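You operate a simulated robot arm through the tools that you are given. There is no shell and no other tool.

Carry out the task below with a simulated robot arm. There is one attempt and no reset: what you move stays moved.

JOB
Dry the bundle by the LOT 90 ticket, then switch the dryer off.
Fine: one run; the door stays shut.

The check looks at the end state, three seconds after you hand in, the way a careful person would. Anything else that was tipped, shoved, dropped, spilled or broken makes it a failure.

ROBOT AND FRAMES
A 7-joint arm with a two-finger parallel gripper, fixed in place. Base frame: the origin is on the floor under the middle of its stand, x ahead of it, y to its left, z up. Lengths are in m, angles in degrees, forces in N, time in s.
With the tool pointing down near the work surface it reaches from about 0.44 to 0.92 m from the base axis. Its first joint turns from -143.0 to 143.0 degrees. Payload 3 kg.
The tool frame sits at the grasp point between the pads (the TCP): z along the fingers, y along the line on which they close. The tips reach 0.03 m beyond it. Largest opening 0.094 m; finger width 0.028, thickness 0.01; the body of the gripper, 0.05 by 0.096 m, starts 0.055 m behind the TCP.
Orientation is that of the tool frame in the base frame, as a unit quaternion [x, y, z, w]. With the fingers straight down and closing along the base's y, the tool's x points along the base's -x, its y along +y and its z along -z.

CONTROLS
- The arm moves only by the tool play_rows. Its argument "targets" is text: rows parted by semicolons, each of 7 numbers parted by spaces: the finger opening in m, from 0 to 0.094, then the shift along the tool's x, y, z in m, then the turn, a rotation vector about the tool's x, y, z in degrees. In form: fingers tx ty tz rx ry rz; .... A call has 1 to 20 rows; each row is the pose to reach, as a shift and turn from the pose commanded when the call began, along the tool's axes at that moment. Rows are played at 5 a second. More than 0.05 m and 8.6 degrees between two rows, or a gripper value outside its range, and nothing of the call is played. Where a pose cannot be reached the arm comes as near as it can. A force on the tool above 60 N (or 10 N above the force at the start of the call, whichever is more), or a blocked arm, ends the call early, and 0.2 s more pass. Each finger travels about 0.072 m/s and halts on what it meets, pressing with about 32 N; the grip force reading is that of the motor and also rises with nothing between the fingers. The clock runs only during rows and for 0.2 s after the last one: add rows that repeat a pose to give the fingers time. The reply holds the time, the measured pose of the TCP, the force on the tool along the base axes, the opening and the grip force, in the units named above and with some noise, with the torque about the TCP (base axes, N m) and any sound that the robot's microphone picked up.
- Cameras (640 x 400 px; columns grow to the right, rows downward): "scene" is fixed at [0.0515, 0.6501, 1.8431]; the picture's right is [-0.45, -0.89, 0.00], its down [-0.58, 0.29, -0.76] and it looks along [0.68, -0.34, -0.65] (base axes); focal length 340 px, centre (320, 200). "wrist" rides on the gripper at [0.076, 0.014, -0.103] in the tool frame; the picture's right is [-0.18, 0.98, 0.00], its down [-0.75, -0.14, -0.64] and it looks along [-0.63, -0.12, 0.77] (tool axes); focal length 243 px, centre (320, 200). There is no depth. A picture from a camera that has moved, and an enlarged one, comes with that camera's place and axes in the base frame and with its lens.
- capture(camera): a new picture of that camera. No time passes.
- enlarge(camera, box): a new picture of the part [left, top, right, bottom] of that camera's present view, enlarged. No time passes.
- hand_in(): hands the job in; it is judged then, once.

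Places have to be worked out from the pictures, the camera data and where the tool is seen. Open the gripper and draw the arm clear of the work before you hand the job in, unless the task says otherwise.

The tools are called after ">>>" by a JSON object that holds its "method" and its "body". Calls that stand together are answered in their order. play_rows: Moves the arm, as the interface text tells. Its arguments: {"type":"object","properties":{"targets":{"type":"string"}},"required":["targets"]} The other tools are called the same way: capture (camera) takes a picture; enlarge (camera, box) takes an enlarged picture of a part of a camera's view; hand_in () hands the job in.

At the start:

```text
clock: 0.0
ee_pos: [0.427, 0.1424, 1.3431]
orientation: [0.001, 1.0, 0.0, 0.0]
ft_force: [-0.4, -0.8, -0.4]
ft_torque: [0.01, 0.02, 0.0]
width: 0.094
finger_force: 0.0
```

scene: 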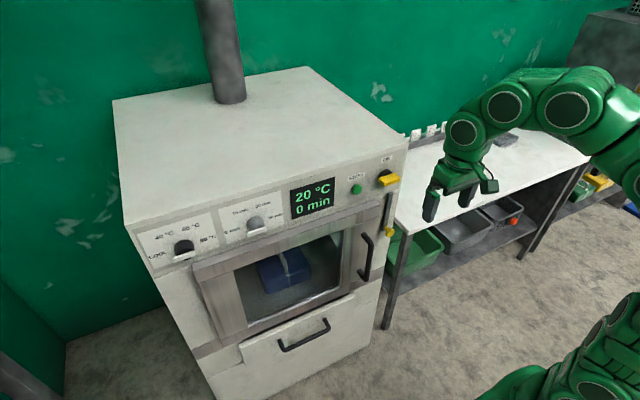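
wrist: 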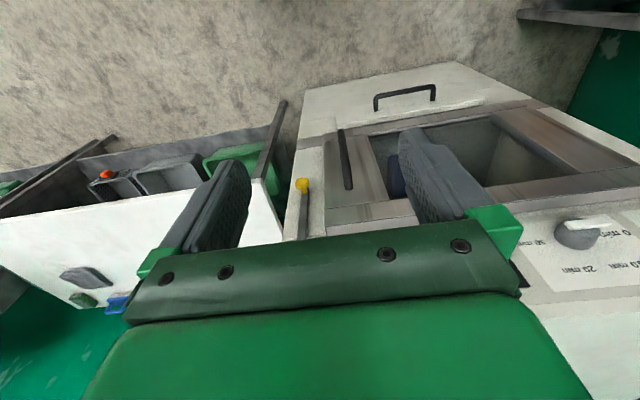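

The scene shows an oven-like dryer with two knobs, a display, a green button and a yellow rotary main switch, with a bundle inside. I'll enlarge several regions to read the labels and look for the tickets.

>>> {"method": "enlarge", "body": {"camera": "scene", "box": [130, 210, 290, 310]}}

>>> {"method": "enlarge", "body": {"camera": "scene", "box": [280, 150, 420, 240]}}

>>> {"method": "enlarge", "body": {"camera": "scene", "box": [380, 100, 540, 200]}}

>>> {"method": "enlarge", "body": {"camera": "scene", "box": [220, 220, 380, 320]}}

>>> {"method": "capture", "body": {"camera": "wrist"}}

```text
4.00 times, centred on (210, 260) of scene
camera zoom: at [0.0515, 0.6501, 1.8431], right [-0.45, -0.89, 0.0], down [-0.58, 0.29, -0.76], along [0.68, -0.34, -0.65], focal length 1360 px, centre (760, -40)
```

zoom: 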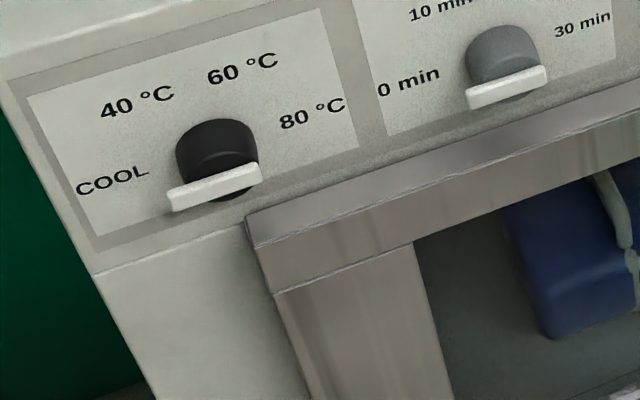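

```text
4.44 times, centred on (350, 195) of scene
camera zoom: at [0.0515, 0.6501, 1.8431], right [-0.45, -0.89, 0.0], down [-0.58, 0.29, -0.76], along [0.68, -0.34, -0.65], focal length 1511 px, centre (187, 222)
```

zoom: 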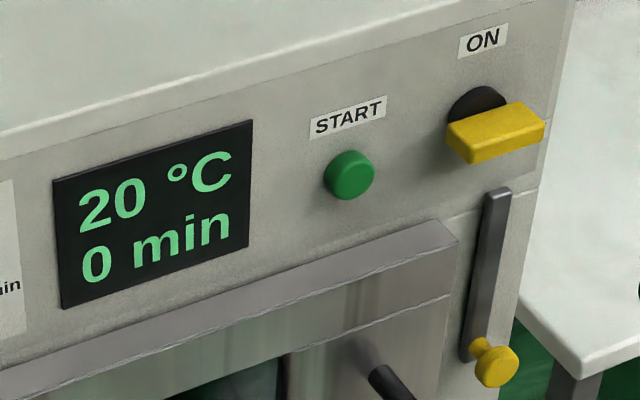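

```text
4.00 times, centred on (460, 150) of scene
camera zoom: at [0.0515, 0.6501, 1.8431], right [-0.45, -0.89, 0.0], down [-0.58, 0.29, -0.76], along [0.68, -0.34, -0.65], focal length 1360 px, centre (-240, 400)
```

zoom: 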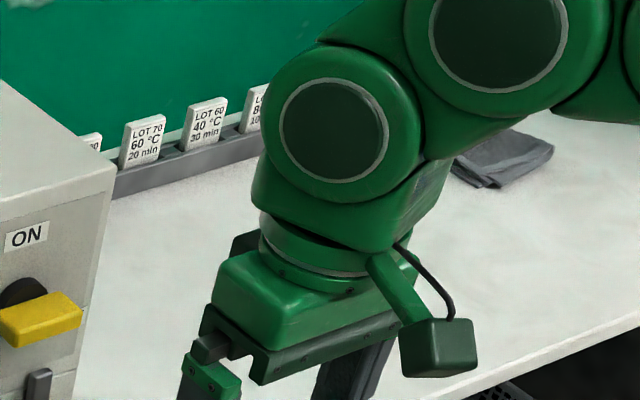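

```text
4.00 times, centred on (300, 270) of scene
camera zoom: at [0.0515, 0.6501, 1.8431], right [-0.45, -0.89, 0.0], down [-0.58, 0.29, -0.76], along [0.68, -0.34, -0.65], focal length 1360 px, centre (400, -80)
```

zoom: 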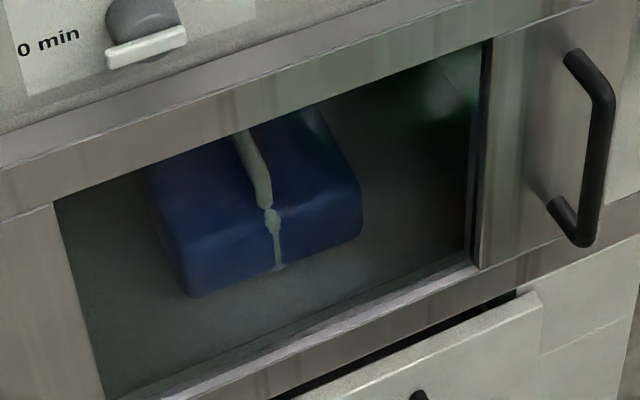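

```text
taken
camera wrist: at [0.3513, 0.1557, 1.4465], right [0.18, 0.98, 0.0], down [0.75, -0.14, 0.64], along [0.63, -0.12, -0.77], focal length 243 px, centre (320, 200)
```

wrist: 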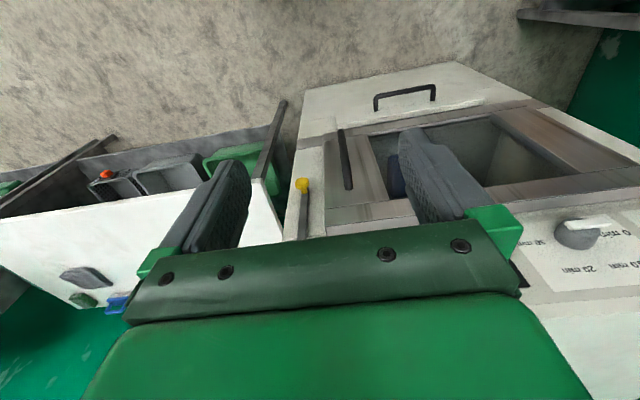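

The tickets stand in a rail behind the dryer's right side. I'll zoom in on them as far as possible, to see which one is LOT 90.

>>> {"method": "enlarge", "body": {"camera": "scene", "box": [396, 115, 456, 152]}}

>>> {"method": "enlarge", "body": {"camera": "scene", "box": [440, 170, 640, 295]}}

>>> {"method": "enlarge", "body": {"camera": "scene", "box": [540, 0, 640, 63]}}

>>> {"method": "enlarge", "body": {"camera": "wrist", "box": [480, 180, 640, 300]}}

>>> {"method": "enlarge", "body": {"camera": "wrist", "box": [40, 240, 200, 340]}}

```text
10.67 times, centred on (426, 134) of scene
camera zoom: at [0.0515, 0.6501, 1.8431], right [-0.45, -0.89, 0.0], down [-0.58, 0.29, -0.76], along [0.68, -0.34, -0.65], focal length 3627 px, centre (-811, 909)
```

zoom: 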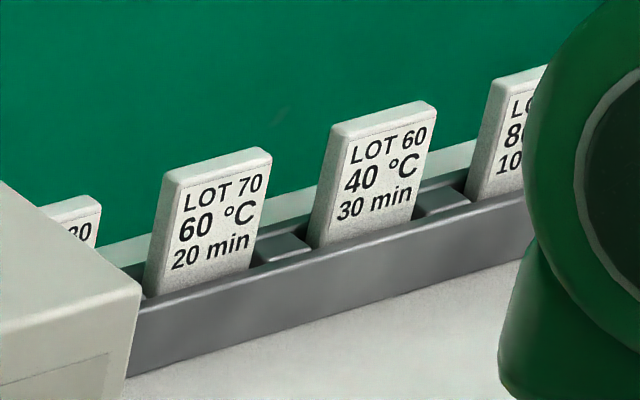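

```text
3.20 times, centred on (540, 232) of scene
camera zoom: at [0.0515, 0.6501, 1.8431], right [-0.45, -0.89, 0.0], down [-0.58, 0.29, -0.76], along [0.68, -0.34, -0.65], focal length 1088 px, centre (-384, 96)
```

zoom: 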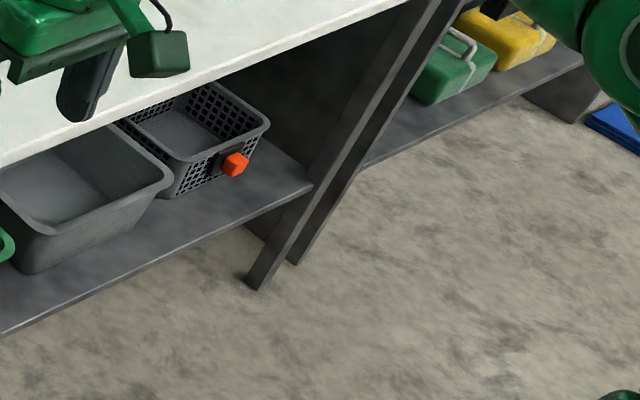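

```text
6.35 times, centred on (590, 32) of scene
camera zoom: at [0.0515, 0.6501, 1.8431], right [-0.45, -0.89, 0.0], down [-0.58, 0.29, -0.76], along [0.68, -0.34, -0.65], focal length 2159 px, centre (-1394, 1270)
```

zoom: 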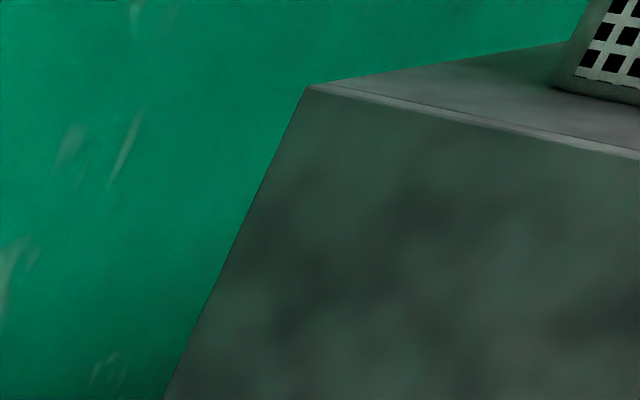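

```text
3.33 times, centred on (560, 240) of wrist
camera zoom: at [0.3513, 0.1557, 1.4465], right [0.18, 0.98, 0.0], down [0.75, -0.14, 0.64], along [0.63, -0.12, -0.77], focal length 809 px, centre (-480, 67)
```

zoom: 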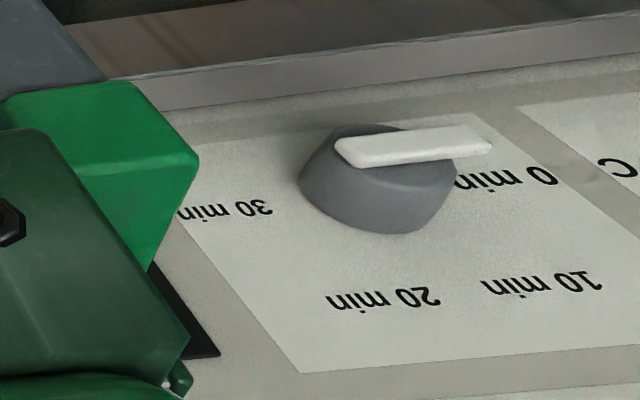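

```text
4.00 times, centred on (120, 290) of wrist
camera zoom: at [0.3513, 0.1557, 1.4465], right [0.18, 0.98, 0.0], down [0.75, -0.14, 0.64], along [0.63, -0.12, -0.77], focal length 970 px, centre (1120, -160)
```

zoom: 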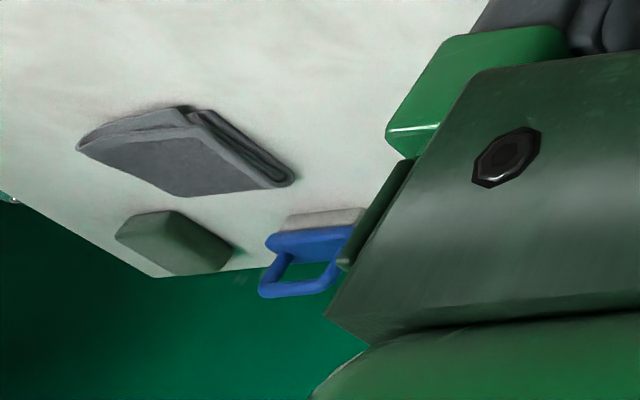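

The leftmost ticket ("..?0") is hidden behind the dryer from this camera. I'll swing the arm to the right (−y), tilting the tool forward, so the wrist camera can read the ticket rail; the air there is free.

>>> {"method": "play_rows", "body": {"targets": "0.094 0 -0.04 0 0 -4.5 0; 0.094 0 -0.08 0 0 -9 0; 0.094 0 -0.12 0 0 -13.5 0; 0.094 0 -0.16 0 0 -18 0; 0.094 0 -0.20 0 0 -22.5 0; 0.094 0 -0.24 0 0 -27 0; 0.094 0 -0.28 0 0 -31.5 0; 0.094 0 -0.32 0 0 -36 0"}}

>>> {"method": "capture", "body": {"camera": "wrist"}}

>>> {"method": "capture", "body": {"camera": "scene"}}

```text
clock: 1.8
ee_pos: [0.4264, -0.1787, 1.3435]
orientation: [0.0, 0.951, 0.0, 0.309]
ft_force: [0.3, -0.9, 0.4]
ft_torque: [0.0, 0.02, -0.03]
width: 0.094
finger_force: 0.0
```

```text
taken
camera wrist: at [0.3047, -0.1649, 1.3822], right [0.15, 0.98, 0.11], down [0.23, -0.14, 0.96], along [0.96, -0.12, -0.25], focal length 243 px, centre (320, 200)
```

wrist: 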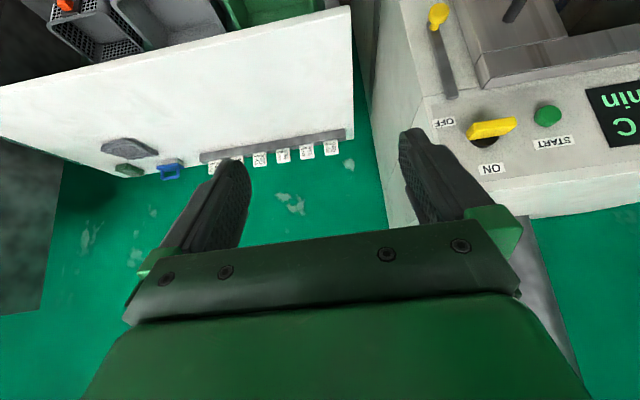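

```text
taken
```

scene: 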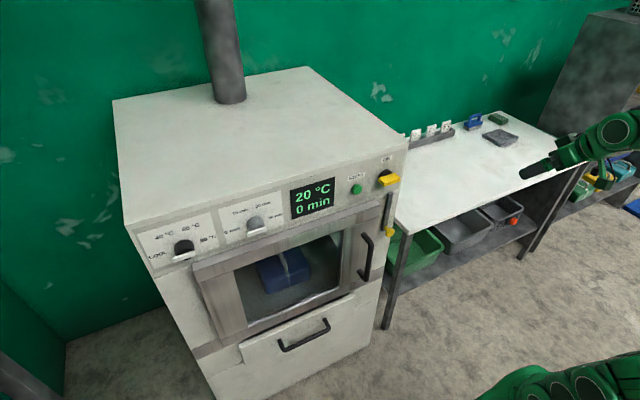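

The rail with about five or six tickets is now in view, and the main switch shows ON and OFF labels. I'll enlarge those regions to read them.

>>> {"method": "enlarge", "body": {"camera": "wrist", "box": [200, 125, 360, 185]}}

>>> {"method": "enlarge", "body": {"camera": "wrist", "box": [290, 130, 350, 167]}}

>>> {"method": "enlarge", "body": {"camera": "wrist", "box": [400, 0, 640, 150]}}

>>> {"method": "enlarge", "body": {"camera": "wrist", "box": [420, 90, 580, 190]}}

>>> {"method": "enlarge", "body": {"camera": "scene", "box": [396, 100, 524, 180]}}

```text
4.00 times, centred on (280, 155) of wrist
camera zoom: at [0.3047, -0.1649, 1.3822], right [0.15, 0.98, 0.11], down [0.23, -0.14, 0.96], along [0.96, -0.12, -0.25], focal length 970 px, centre (480, 380)
```

zoom: 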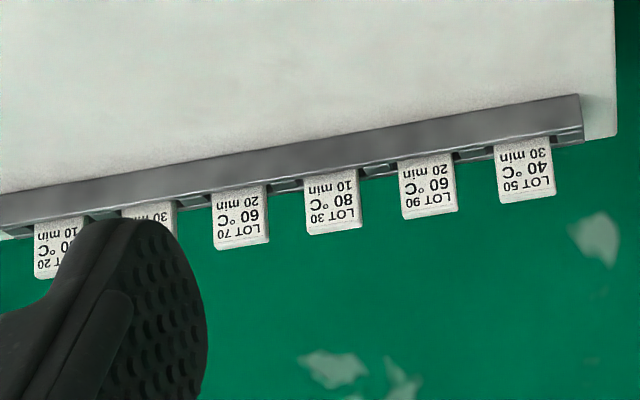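

```text
10.67 times, centred on (320, 148) of wrist
camera zoom: at [0.3047, -0.1649, 1.3822], right [0.15, 0.98, 0.11], down [0.23, -0.14, 0.96], along [0.96, -0.12, -0.25], focal length 2588 px, centre (320, 749)
```

zoom: 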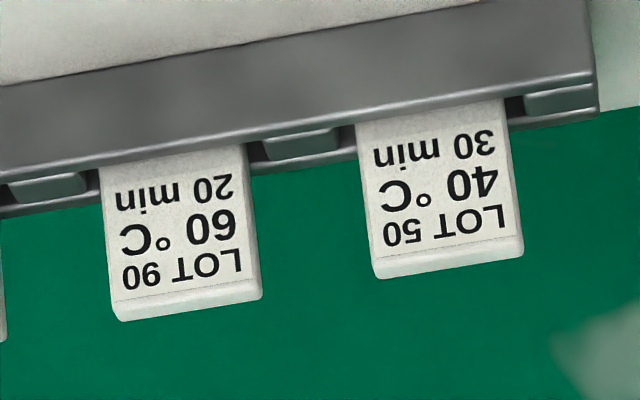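

```text
2.67 times, centred on (520, 75) of wrist
camera zoom: at [0.3047, -0.1649, 1.3822], right [0.15, 0.98, 0.11], down [0.23, -0.14, 0.96], along [0.96, -0.12, -0.25], focal length 647 px, centre (-213, 533)
```

zoom: 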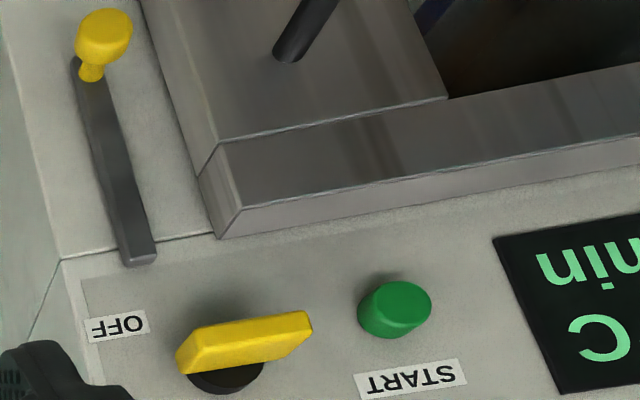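

```text
4.00 times, centred on (500, 140) of wrist
camera zoom: at [0.3047, -0.1649, 1.3822], right [0.15, 0.98, 0.11], down [0.23, -0.14, 0.96], along [0.96, -0.12, -0.25], focal length 970 px, centre (-400, 440)
```

zoom: 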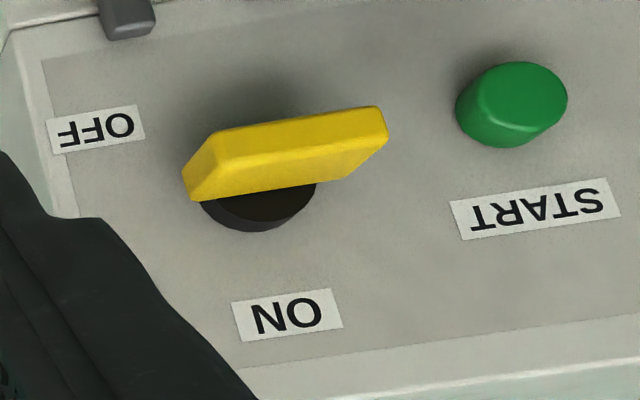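

```text
5.00 times, centred on (460, 140) of scene
camera zoom: at [0.0515, 0.6501, 1.8431], right [-0.45, -0.89, 0.0], down [-0.58, 0.29, -0.76], along [0.68, -0.34, -0.65], focal length 1700 px, centre (-380, 500)
```

zoom: 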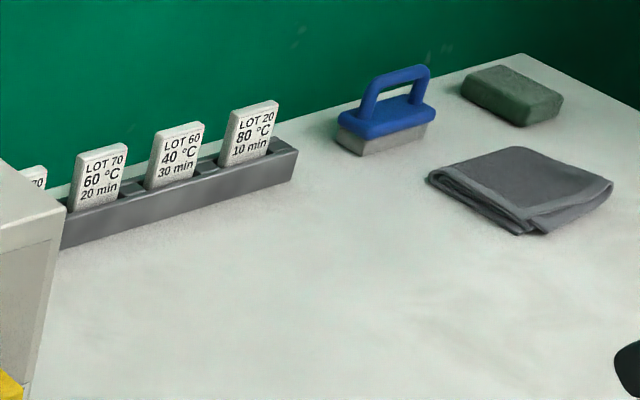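

LOT 90 reads 60 °C, 20 min. Now I move the arm left (+y) at the same height, tilting a bit more, to view the temperature and timer knobs squarely from about 0.4 m.

>>> {"method": "play_rows", "body": {"targets": "0.094 0 0.045 0 0 -1 0; 0.094 0 0.09 0 0 -2 0; 0.094 0 0.135 0 0 -3 0; 0.094 0 0.18 0 0 -4 0; 0.094 0 0.225 0 0 -5 0; 0.094 0 0.27 0 0 -6 0; 0.094 0 0.315 0 0 -7 0; 0.094 0 0.36 0 0 -8 0; 0.094 0 0.405 0 0 -9 0; 0.094 0 0.45 0 0 -10 0; 0.094 0 0.495 0 0 -11 0; 0.094 0 0.54 0 0 -12 0; 0.094 0 0.585 0 0 -13 0; 0.094 0 0.63 0 0 -14 0"}}

>>> {"method": "capture", "body": {"camera": "wrist"}}

>>> {"method": "capture", "body": {"camera": "scene"}}

```text
clock: 3.5
ee_pos: [0.4101, 0.1896, 1.3513]
orientation: [-0.011, 0.936, 0.162, 0.313]
ft_force: [0.1, 0.3, 1.0]
ft_torque: [0.03, 0.01, 0.0]
width: 0.0941
finger_force: 0.1
stopped in row 8: the arm was blocked; the commanded pose is now the measured one
```

```text
taken
camera wrist: at [0.2882, 0.1767, 1.3884], right [0.03, 0.92, 0.4], down [0.25, -0.39, 0.88], along [0.97, 0.08, -0.24], focal length 243 px, centre (320, 200)
```

wrist: 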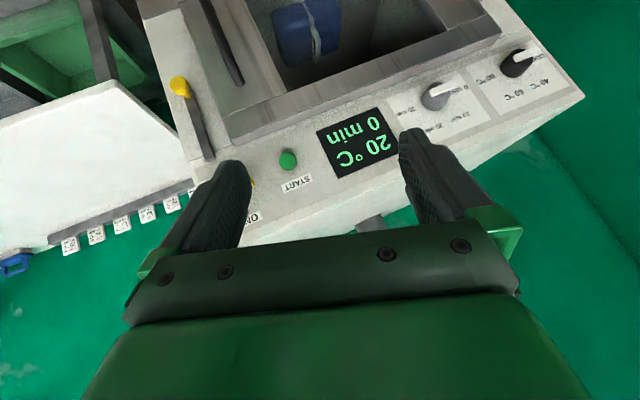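

```text
taken
```

scene: 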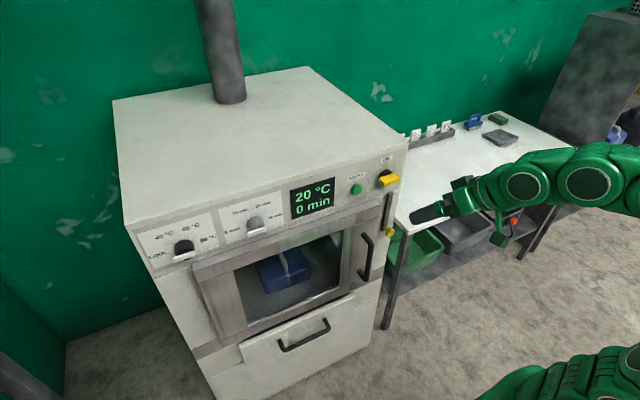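

The dryer shows nothing changed; the move stopped without contact force, so it was a wrist-joint/singularity limit (hand now heading about 28° to the left and rolled about 27°). I'll undo the roll about the tool axis so the hand lies in the arm's natural radial plane.

>>> {"method": "play_rows", "body": {"targets": "0.094 0 0 0 0 0 -6; 0.094 0 0 0 0 0 -12; 0.094 0 0 0 0 0 -18; 0.094 0 0 0 0 0 -24; 0.094 0 0 0 0 0 -27; 0.094 0 0 0 0 0 -27"}}

>>> {"method": "capture", "body": {"camera": "wrist"}}

```text
clock: 5.0
ee_pos: [0.4108, 0.1901, 1.351]
orientation: [-0.229, 0.908, 0.082, 0.342]
ft_force: [0.3, -0.3, 0.0]
ft_torque: [0.02, -0.01, -0.03]
width: 0.0939
finger_force: 0.1
```

```text
taken
camera wrist: at [0.295, 0.1425, 1.3781], right [-0.34, 0.93, 0.11], down [0.19, -0.05, 0.98], along [0.92, 0.36, -0.16], focal length 243 px, centre (320, 200)
```

wrist: 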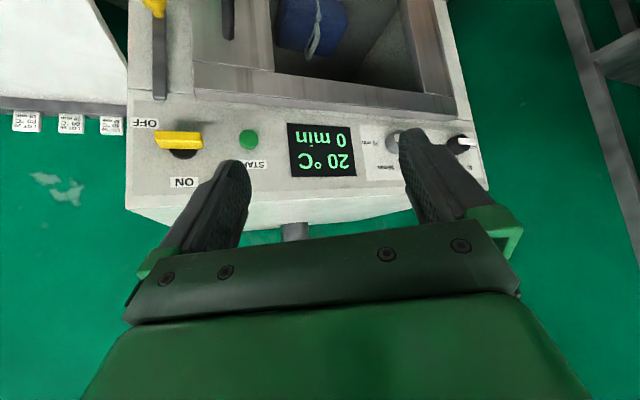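

The roll worked freely. From this view I zoom in on the main switch and both knobs.

>>> {"method": "enlarge", "body": {"camera": "wrist", "box": [125, 100, 285, 200]}}

>>> {"method": "enlarge", "body": {"camera": "wrist", "box": [360, 110, 496, 195]}}

>>> {"method": "enlarge", "body": {"camera": "wrist", "box": [125, 0, 285, 100]}}

>>> {"method": "enlarge", "body": {"camera": "scene", "box": [140, 190, 300, 290]}}

```text
4.00 times, centred on (205, 150) of wrist
camera zoom: at [0.295, 0.1425, 1.3781], right [-0.34, 0.93, 0.11], down [0.19, -0.05, 0.98], along [0.92, 0.36, -0.16], focal length 970 px, centre (780, 400)
```

zoom: 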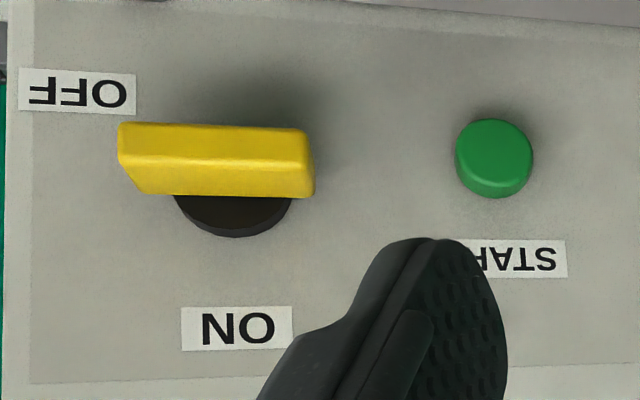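

```text
4.71 times, centred on (428, 152) of wrist
camera zoom: at [0.295, 0.1425, 1.3781], right [-0.34, 0.93, 0.11], down [0.19, -0.05, 0.98], along [0.92, 0.36, -0.16], focal length 1142 px, centre (-188, 424)
```

zoom: 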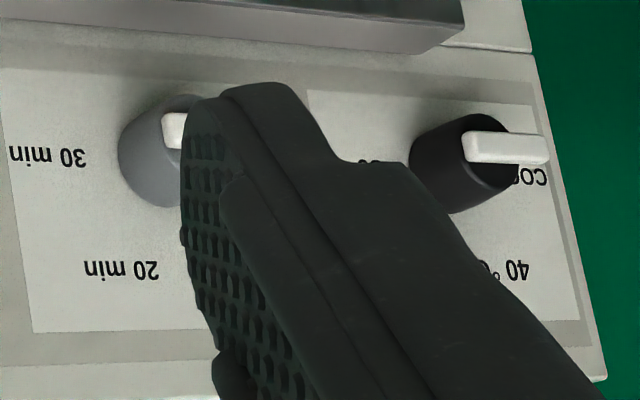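

```text
4.00 times, centred on (205, 50) of wrist
camera zoom: at [0.295, 0.1425, 1.3781], right [-0.34, 0.93, 0.11], down [0.19, -0.05, 0.98], along [0.92, 0.36, -0.16], focal length 970 px, centre (780, 800)
```

zoom: 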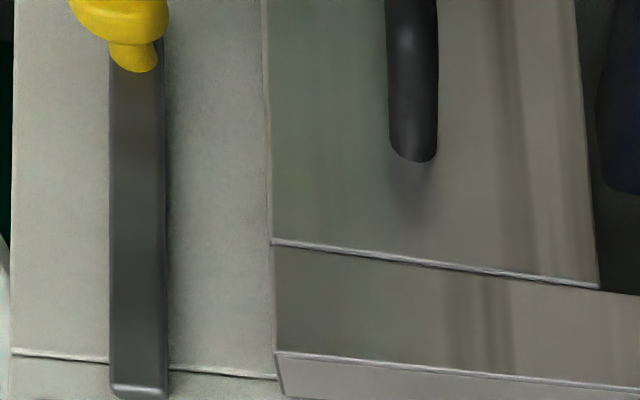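

```text
4.00 times, centred on (220, 240) of scene
camera zoom: at [0.0515, 0.6501, 1.8431], right [-0.45, -0.89, 0.0], down [-0.58, 0.29, -0.76], along [0.68, -0.34, -0.65], focal length 1360 px, centre (720, 40)
```

zoom: 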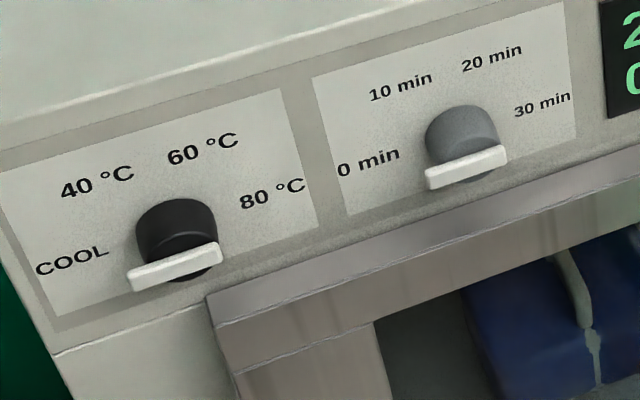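

Both white knob bars and the yellow bar lie horizontal; labels sit at 9/11/1/3 o'clock, so 60 °C and 20 min are at 1 o'clock (a 120° clockwise turn each). I test in free air whether the hand can point horizontally at the panel, keeping it in the radial plane.

>>> {"method": "play_rows", "body": {"targets": "0.094 -0.001 -0.001 0.0175 0 -6 0; 0.094 -0.002 -0.0015 0.035 0 -12 0; 0.094 -0.003 -0.002 0.0525 0 -18 0; 0.094 -0.004 -0.003 0.07 0 -24 0; 0.094 -0.005 -0.004 0.0875 0 -30 0; 0.094 -0.006 -0.0045 0.105 0 -36 0; 0.094 -0.007 -0.005 0.1225 0 -42 0; 0.094 -0.008 -0.006 0.14 0 -49 0; 0.094 -0.008 -0.006 0.14 0 -49 0"}}

>>> {"method": "capture", "body": {"camera": "scene"}}

>>> {"method": "capture", "body": {"camera": "wrist"}}

```text
clock: 7.0
ee_pos: [0.5582, 0.2542, 1.3016]
orientation: [-0.174, 0.684, 0.171, 0.687]
ft_force: [0.1, -0.1, -0.6]
ft_torque: [-0.01, 0.02, 0.0]
width: 0.0938
finger_force: 0.0
out of reach, approached as far as the arm can: row 6, 7, 8, 9
```

```text
taken
```

scene: 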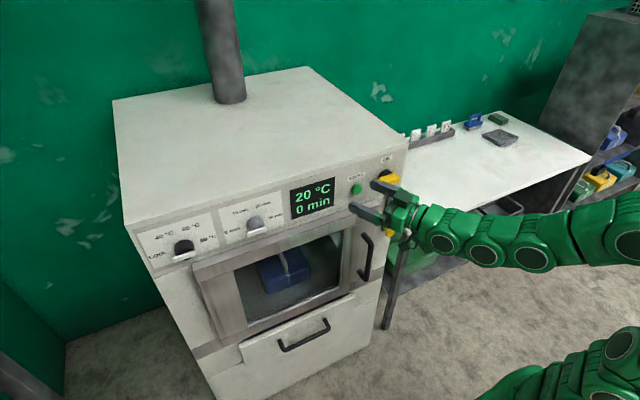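

```text
taken
camera wrist: at [0.462, 0.2178, 1.2259], right [-0.47, 0.87, 0.18], down [-0.5, -0.42, 0.75], along [0.73, 0.26, 0.63], focal length 243 px, centre (320, 200)
```

wrist: 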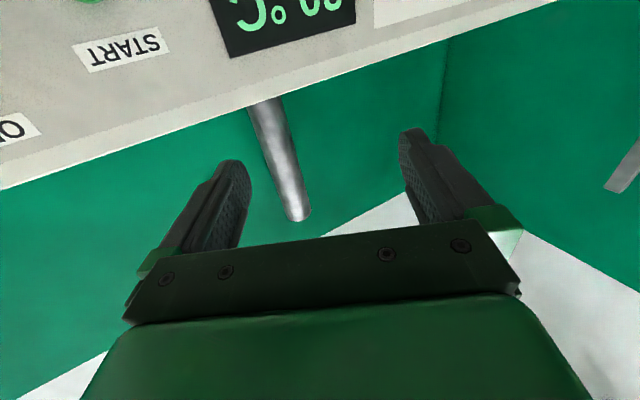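

The hand can point horizontally (now heading 28°, level) but not that close in; it settled at 0.61 m from the axis. I'll nudge 0.05 m forward along the tool to learn which pose the controller counts from.

>>> {"method": "play_rows", "body": {"targets": "0.094 0 0 0.025 0 0 0; 0.094 0 0 0.05 0 0 0; 0.094 0 0 0.05 0 0 0"}}

```text
clock: 7.8
ee_pos: [0.6018, 0.2788, 1.3024]
orientation: [-0.175, 0.684, 0.17, 0.688]
ft_force: [0.1, -0.7, 0.8]
ft_torque: [0.01, 0.01, 0.02]
width: 0.094
finger_force: 0.2
```

The controller counts from the pose actually reached (now (0.602, 0.279, 1.302)). I take a scene picture to calibrate the scene camera against the known fingertip positions.

>>> {"method": "capture", "body": {"camera": "scene"}}

>>> {"method": "enlarge", "body": {"camera": "scene", "box": [300, 150, 460, 250]}}

```text
taken
```

scene: 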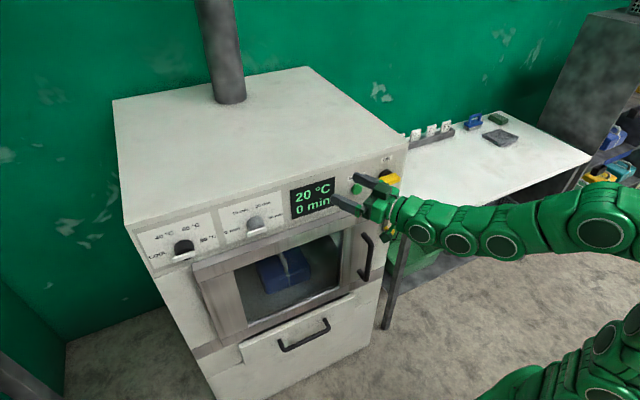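

```text
4.00 times, centred on (380, 200) of scene
camera zoom: at [0.0515, 0.6501, 1.8431], right [-0.45, -0.89, 0.0], down [-0.58, 0.29, -0.76], along [0.68, -0.34, -0.65], focal length 1360 px, centre (80, 200)
```

zoom: 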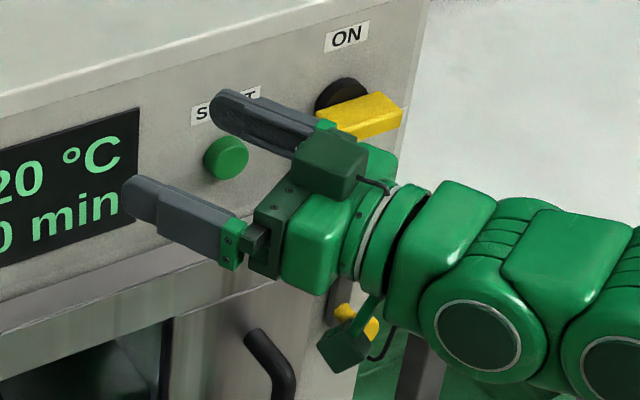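

Predicted fingertip pixels match the picture to about 1–2 px, so the scene camera data are good. I judge the timer knob axis at about (y 0.517, z 1.183), bar front near x 0.69; I move the hand left and down in free air to (0.58, 0.50, 1.20) keeping its heading.

>>> {"method": "play_rows", "body": {"targets": "0.094 0.014 0.0294 0.0121 0 0 0; 0.094 0.0282 0.0589 0.0243 0 0 0; 0.094 0.0423 0.0883 0.0364 0 0 0; 0.094 0.0565 0.1177 0.0486 0 0 0; 0.094 0.0706 0.1471 0.0607 0 0 0; 0.094 0.0847 0.1766 0.0729 0 0 0; 0.094 0.0988 0.206 0.085 0 0 0; 0.094 0.0988 0.206 0.085 0 0 0"}}

>>> {"method": "capture", "body": {"camera": "scene"}}

```text
clock: 9.6
ee_pos: [0.5801, 0.5004, 1.2015]
orientation: [-0.176, 0.684, 0.17, 0.687]
ft_force: [0.0, 0.4, 0.2]
ft_torque: [-0.02, 0.0, 0.0]
width: 0.0943
finger_force: 0.0
```

```text
taken
```

scene: 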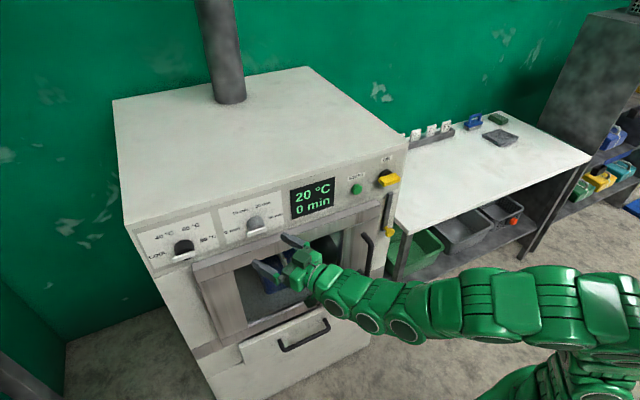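

Reached exactly, no contact. Now I turn the hand's heading square to the panel (28.3° about the vertical).

>>> {"method": "play_rows", "body": {"targets": "0.094 0 0 0 4.7 0 0; 0.094 0 0 0 9.4 0 0; 0.094 0 0 0 14.1 0 0; 0.094 0 0 0 18.9 0 0; 0.094 0 0 0 23.6 0 0; 0.094 0 0 0 28.4 0 0; 0.094 0 0 0 28.4 0 0"}}

```text
clock: 11.2
ee_pos: [0.5811, 0.4999, 1.2026]
orientation: [-0.001, 0.705, -0.004, 0.709]
ft_force: [0.2, 0.2, 0.2]
ft_torque: [0.01, -0.01, 0.03]
width: 0.0938
finger_force: 0.0
```

Heading is square to the panel. Now I roll the hand −90° about its axis so the fingers close vertically, leaving room for a +120° turn.

>>> {"method": "play_rows", "body": {"targets": "0.094 0 0 0 0 0 -8; 0.094 0 0 0 0 0 -16; 0.094 0 0 0 0 0 -24; 0.094 0 0 0 0 0 -32; 0.094 0 0 0 0 0 -40; 0.094 0 0 0 0 0 -48; 0.094 0 0 0 0 0 -56; 0.094 0 0 0 0 0 -64; 0.094 0 0 0 0 0 -72; 0.094 0 0 0 0 0 -80; 0.094 0 0 0 0 0 -88; 0.094 0 0 0 0 0 -90; 0.094 0 0 0 0 0 -90"}}

>>> {"method": "capture", "body": {"camera": "scene"}}

>>> {"method": "capture", "body": {"camera": "wrist"}}

```text
clock: 13.9
ee_pos: [0.5819, 0.5015, 1.2012]
orientation: [0.5, -0.498, 0.504, -0.498]
ft_force: [0.2, -0.6, 0.8]
ft_torque: [-0.03, -0.01, -0.03]
width: 0.0938
finger_force: 0.2
```

```text
taken
```

scene: 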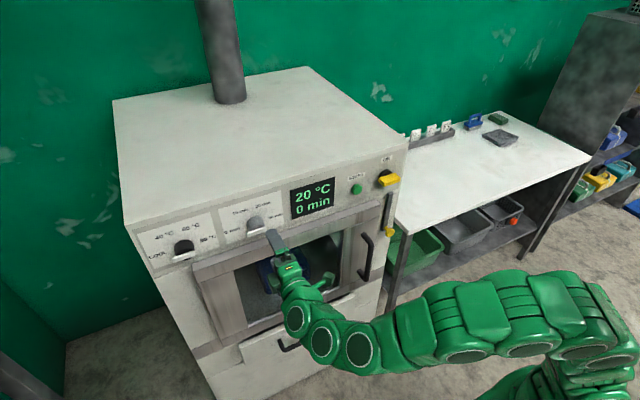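

```text
taken
camera wrist: at [0.4793, 0.4248, 1.188], right [0.01, 0.18, -0.98], down [-0.64, 0.76, 0.13], along [0.77, 0.63, 0.12], focal length 243 px, centre (320, 200)
```

wrist: 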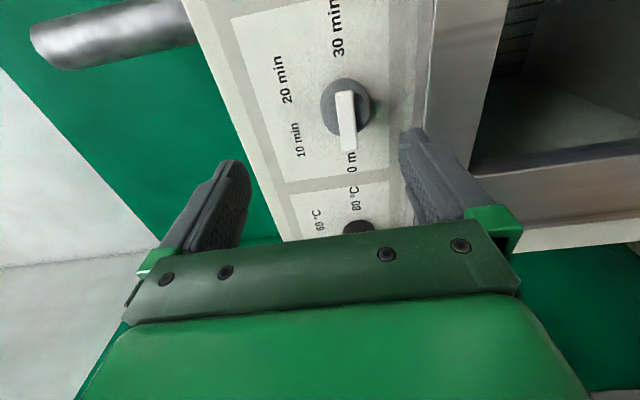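

The roll is reached and the wrist camera now faces the timer knob between the open fingers. I zoom in to locate the bar and its shape.

>>> {"method": "enlarge", "body": {"camera": "wrist", "box": [240, 40, 440, 165]}}

>>> {"method": "enlarge", "body": {"camera": "scene", "box": [200, 190, 360, 290]}}

```text
3.20 times, centred on (340, 102) of wrist
camera zoom: at [0.4793, 0.4248, 1.188], right [0.01, 0.18, -0.98], down [-0.64, 0.76, 0.13], along [0.77, 0.63, 0.12], focal length 776 px, centre (256, 512)
```

zoom: 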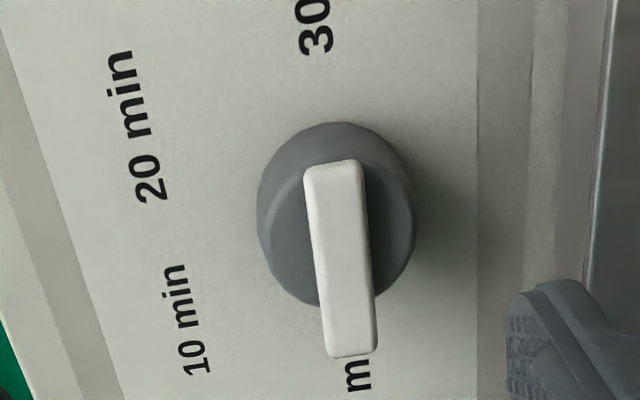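

```text
4.00 times, centred on (280, 240) of scene
camera zoom: at [0.0515, 0.6501, 1.8431], right [-0.45, -0.89, 0.0], down [-0.58, 0.29, -0.76], along [0.68, -0.34, -0.65], focal length 1360 px, centre (480, 40)
```

zoom: 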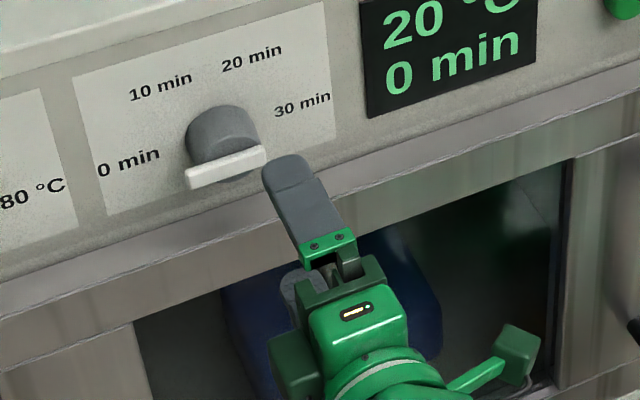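

The bar is about 0.056 m long (y 0.487–0.543), 0.016 m wide, at z ≈ 1.181, front face near x ≈ 0.695. I need its depth, so I zoom closer on both knobs.

>>> {"method": "enlarge", "body": {"camera": "scene", "box": [236, 206, 276, 231]}}

>>> {"method": "enlarge", "body": {"camera": "scene", "box": [164, 232, 204, 257]}}

>>> {"method": "enlarge", "body": {"camera": "wrist", "box": [305, 70, 385, 160]}}

```text
16.00 times, centred on (256, 218) of scene
camera zoom: at [0.0515, 0.6501, 1.8431], right [-0.45, -0.89, 0.0], down [-0.58, 0.29, -0.76], along [0.68, -0.34, -0.65], focal length 5441 px, centre (1344, -96)
```

zoom: 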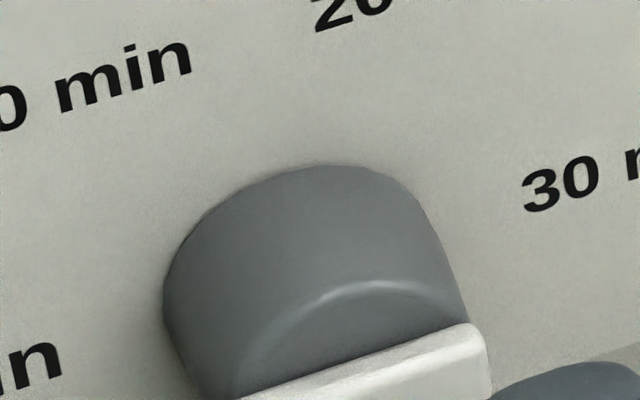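

```text
16.00 times, centred on (184, 244) of scene
camera zoom: at [0.0515, 0.6501, 1.8431], right [-0.45, -0.89, 0.0], down [-0.58, 0.29, -0.76], along [0.68, -0.34, -0.65], focal length 5441 px, centre (2496, -512)
```

zoom: 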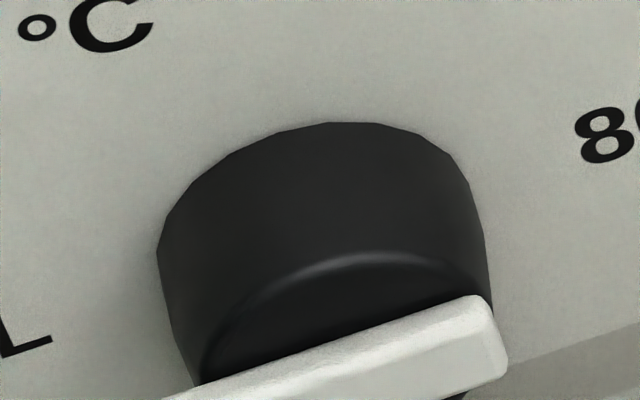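

```text
4.44 times, centred on (345, 115) of wrist
camera zoom: at [0.4793, 0.4248, 1.188], right [0.01, 0.18, -0.98], down [-0.64, 0.76, 0.13], along [0.77, 0.63, 0.12], focal length 1078 px, centre (209, 578)
```

zoom: 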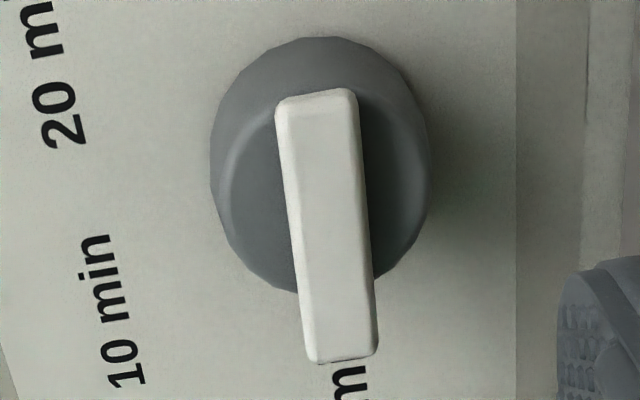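

From both cameras the timer axis is at about y 0.509, z 1.180; the cap is about 0.049 m across with its front near x ≈ 0.702, the bar standing only ~6 mm proud, panel at x ≈ 0.733. I go to a pre-grasp at (0.63, 0.509, 1.180) with the fingers narrowed to 0.036 to straddle just the bar.

>>> {"method": "play_rows", "body": {"targets": "0.08 -0.003 0.008 0.016 0 0 0; 0.06 -0.006 0.016 0.032 0 0 0; 0.036 -0.0075 0.021 0.048 0 0 0; 0.036 -0.0075 0.021 0.048 0 0 0; 0.036 -0.0075 0.021 0.048 0 0 0"}}

>>> {"method": "capture", "body": {"camera": "wrist"}}

>>> {"method": "enlarge", "body": {"camera": "scene", "box": [216, 190, 296, 240]}}

>>> {"method": "enlarge", "body": {"camera": "wrist", "box": [220, 20, 460, 170]}}

```text
clock: 15.2
ee_pos: [0.6293, 0.5082, 1.1798]
orientation: [0.499, -0.499, 0.503, -0.499]
ft_force: [-0.3, 0.5, -0.8]
ft_torque: [-0.02, -0.01, 0.02]
width: 0.0359
finger_force: 0.0
```

```text
taken
camera wrist: at [0.5276, 0.4321, 1.1669], right [0.01, 0.18, -0.98], down [-0.64, 0.76, 0.13], along [0.77, 0.63, 0.12], focal length 243 px, centre (320, 200)
```

wrist: 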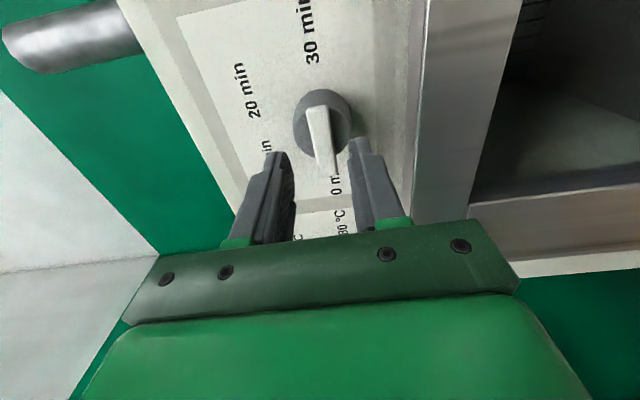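

```text
8.00 times, centred on (256, 215) of scene
camera zoom: at [0.0515, 0.6501, 1.8431], right [-0.45, -0.89, 0.0], down [-0.58, 0.29, -0.76], along [0.68, -0.34, -0.65], focal length 2720 px, centre (832, 80)
```

zoom: 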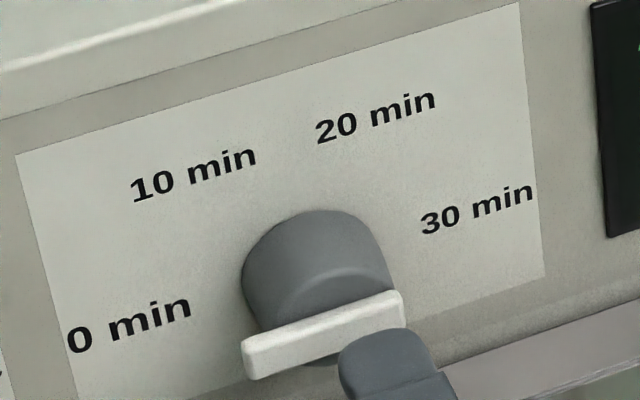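

```text
2.67 times, centred on (340, 95) of wrist
camera zoom: at [0.5276, 0.4321, 1.1669], right [0.01, 0.18, -0.98], down [-0.64, 0.76, 0.13], along [0.77, 0.63, 0.12], focal length 647 px, centre (267, 480)
```

zoom: 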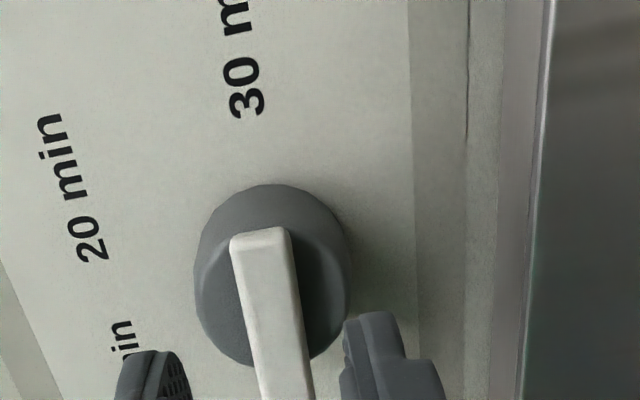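

The bar is centred between the fingertips (bar z ≈ 1.179, TCP z 1.180). I advance along the tool to bring the tips just short of the bar, then creep in 2 mm steps watching the force.

>>> {"method": "play_rows", "body": {"targets": "0.036 -0.0007 0.0005 0.012 0 0 0; 0.036 -0.0015 0.0005 0.024 0 0 0; 0.036 -0.0015 0.0005 0.034 0 0 0; 0.036 -0.0015 0.0005 0.037 0 0 0; 0.036 -0.0015 0.0005 0.039 0 0 0; 0.036 -0.0015 0.0005 0.041 0 0 0"}}

>>> {"method": "enlarge", "body": {"camera": "scene", "box": [216, 190, 296, 240]}}

>>> {"method": "enlarge", "body": {"camera": "wrist", "box": [240, 80, 400, 180]}}

```text
clock: 16.8
ee_pos: [0.6694, 0.5093, 1.182]
orientation: [0.499, -0.498, 0.503, -0.5]
ft_force: [-19.6, -7.3, -0.8]
ft_torque: [0.01, 0.36, -0.23]
width: 0.0364
finger_force: 0.2
stopped in row 6: the force on the tool passed its limit at 63 N (the readings are from after the stop); the commanded pose is now the measured one
```

```text
8.00 times, centred on (256, 215) of scene
camera zoom: at [0.0515, 0.6501, 1.8431], right [-0.45, -0.89, 0.0], down [-0.58, 0.29, -0.76], along [0.68, -0.34, -0.65], focal length 2720 px, centre (832, 80)
```

zoom: 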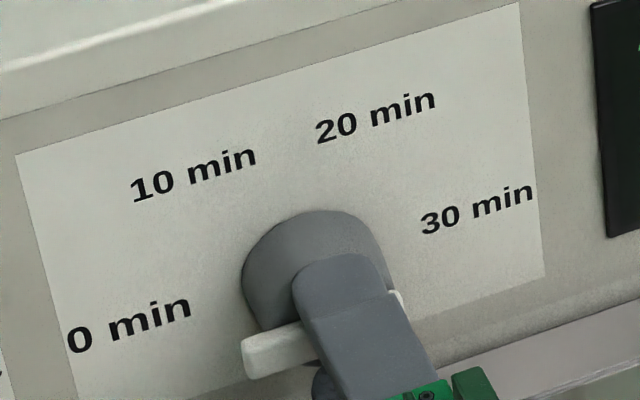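

```text
4.00 times, centred on (320, 130) of wrist
camera zoom: at [0.5668, 0.4341, 1.1674], right [0.01, 0.18, -0.98], down [-0.64, 0.76, 0.13], along [0.77, 0.63, 0.12], focal length 970 px, centre (320, 480)
```

zoom: 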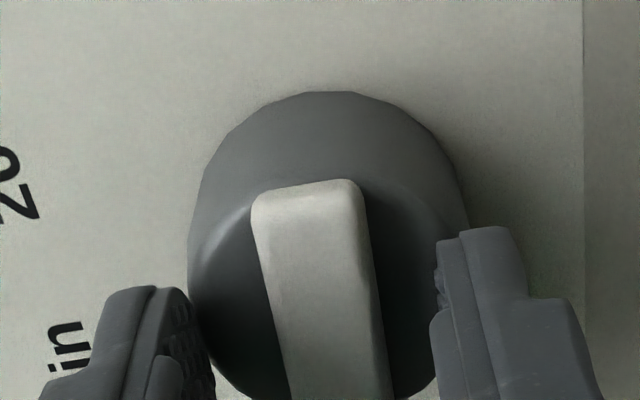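

The fingertips touched the cap face at TCP x ≈ 0.669 and straddle the bar (about 7 mm overlap). I back off 1.5 mm and close on the bar.

>>> {"method": "play_rows", "body": {"targets": "0.036 0 0 -0.0015 0 0 0; 0.02 0 0 -0.0015 0 0 0; 0.005 0 0 -0.0015 0 0 0; 0.005 0 0 -0.0015 0 0 0"}}

>>> {"method": "enlarge", "body": {"camera": "scene", "box": [216, 190, 296, 240]}}

>>> {"method": "enlarge", "body": {"camera": "wrist", "box": [240, 80, 400, 180]}}

```text
clock: 17.8
ee_pos: [0.6678, 0.5106, 1.1794]
orientation: [0.499, -0.499, 0.503, -0.498]
ft_force: [-1.0, -1.2, -10.9]
ft_torque: [0.33, 0.42, 0.36]
width: 0.016
finger_force: 45.1
```

```text
8.00 times, centred on (256, 215) of scene
camera zoom: at [0.0515, 0.6501, 1.8431], right [-0.45, -0.89, 0.0], down [-0.58, 0.29, -0.76], along [0.68, -0.34, -0.65], focal length 2720 px, centre (832, 80)
```

zoom: 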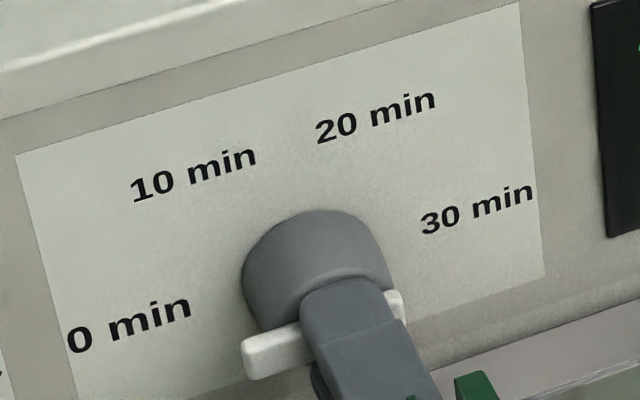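

```text
4.00 times, centred on (320, 130) of wrist
camera zoom: at [0.5661, 0.4336, 1.1661], right [0.0, 0.18, -0.98], down [-0.64, 0.76, 0.13], along [0.77, 0.63, 0.12], focal length 970 px, centre (320, 480)
```

zoom: 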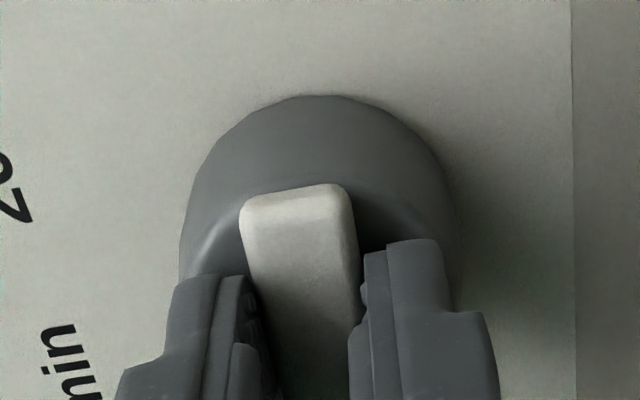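

Gripped: opening 0.016 m matches the bar width, grip 45 N. I relieve the small vertical bias (2 mm down) and turn the first 30° clockwise (+z of the tool), watching the forces.

>>> {"method": "play_rows", "body": {"targets": "0.005 0 0.002 0 0 0 0; 0.005 0 0.002 0 0 0 6; 0.005 0 0.002 0 0 0 12; 0.005 0 0.002 0 0 0 18; 0.005 0 0.002 0 0 0 24; 0.005 0 0.002 0 0 0 30"}}

>>> {"method": "capture", "body": {"camera": "scene"}}

>>> {"method": "enlarge", "body": {"camera": "scene", "box": [216, 170, 344, 250]}}

```text
clock: 19.1
ee_pos: [0.6693, 0.5103, 1.1797]
orientation: [-0.353, 0.61, -0.357, 0.613]
ft_force: [4.3, 1.3, 15.6]
ft_torque: [-0.04, 0.27, -0.73]
width: 0.0158
finger_force: 44.9
```

```text
taken
```

scene: 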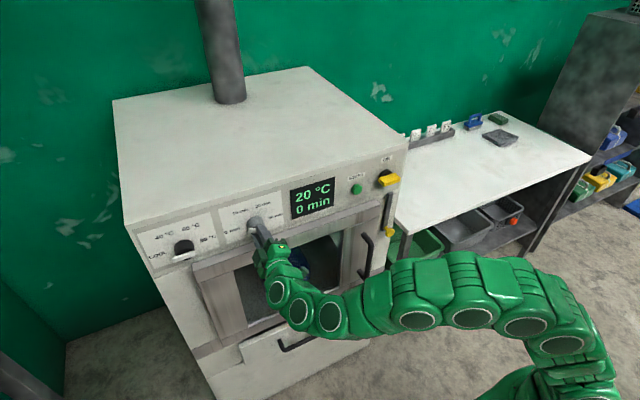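

```text
5.00 times, centred on (280, 210) of scene
camera zoom: at [0.0515, 0.6501, 1.8431], right [-0.45, -0.89, 0.0], down [-0.58, 0.29, -0.76], along [0.68, -0.34, -0.65], focal length 1700 px, centre (520, 150)
```

zoom: 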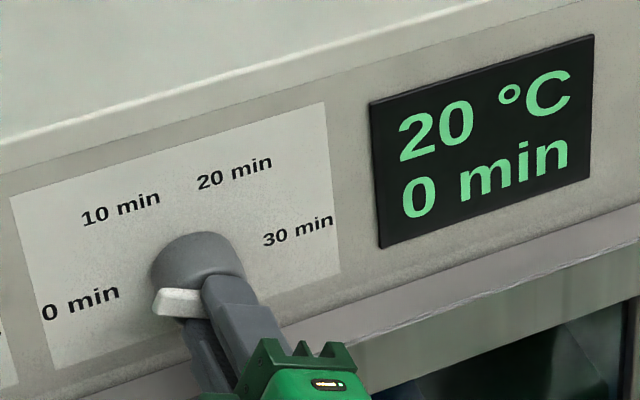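

The knob follows (30° so far), forces are small, display still 0 min. I continue the remaining 90° with a ~1 mm upward correction.

>>> {"method": "play_rows", "body": {"targets": "0.005 -0.0006 -0.001 0 0 0 7; 0.005 -0.0006 -0.001 0 0 0 14; 0.005 -0.0006 -0.001 0 0 0 21; 0.005 -0.0006 -0.001 0 0 0 28; 0.005 -0.0006 -0.001 0 0 0 35; 0.005 -0.0006 -0.001 0 0 0 42"}}

>>> {"method": "enlarge", "body": {"camera": "scene", "box": [216, 170, 344, 250]}}

```text
clock: 20.6
ee_pos: [0.6686, 0.5104, 1.1791]
orientation: [-0.112, 0.697, -0.113, 0.699]
ft_force: [6.8, -4.1, 8.5]
ft_torque: [-0.04, 1.16, -0.46]
width: 0.0158
finger_force: 44.9
```

```text
5.00 times, centred on (280, 210) of scene
camera zoom: at [0.0515, 0.6501, 1.8431], right [-0.45, -0.89, 0.0], down [-0.58, 0.29, -0.76], along [0.68, -0.34, -0.65], focal length 1700 px, centre (520, 150)
```

zoom: 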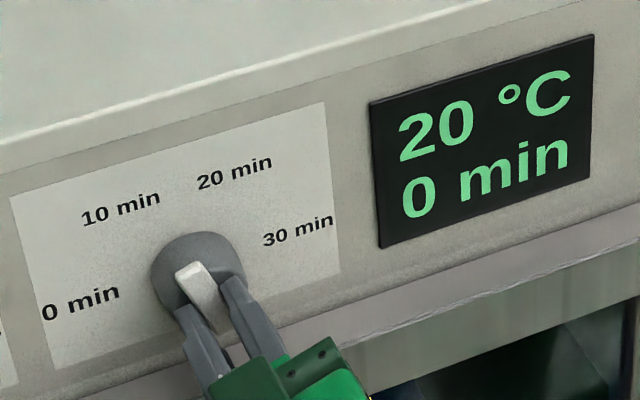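

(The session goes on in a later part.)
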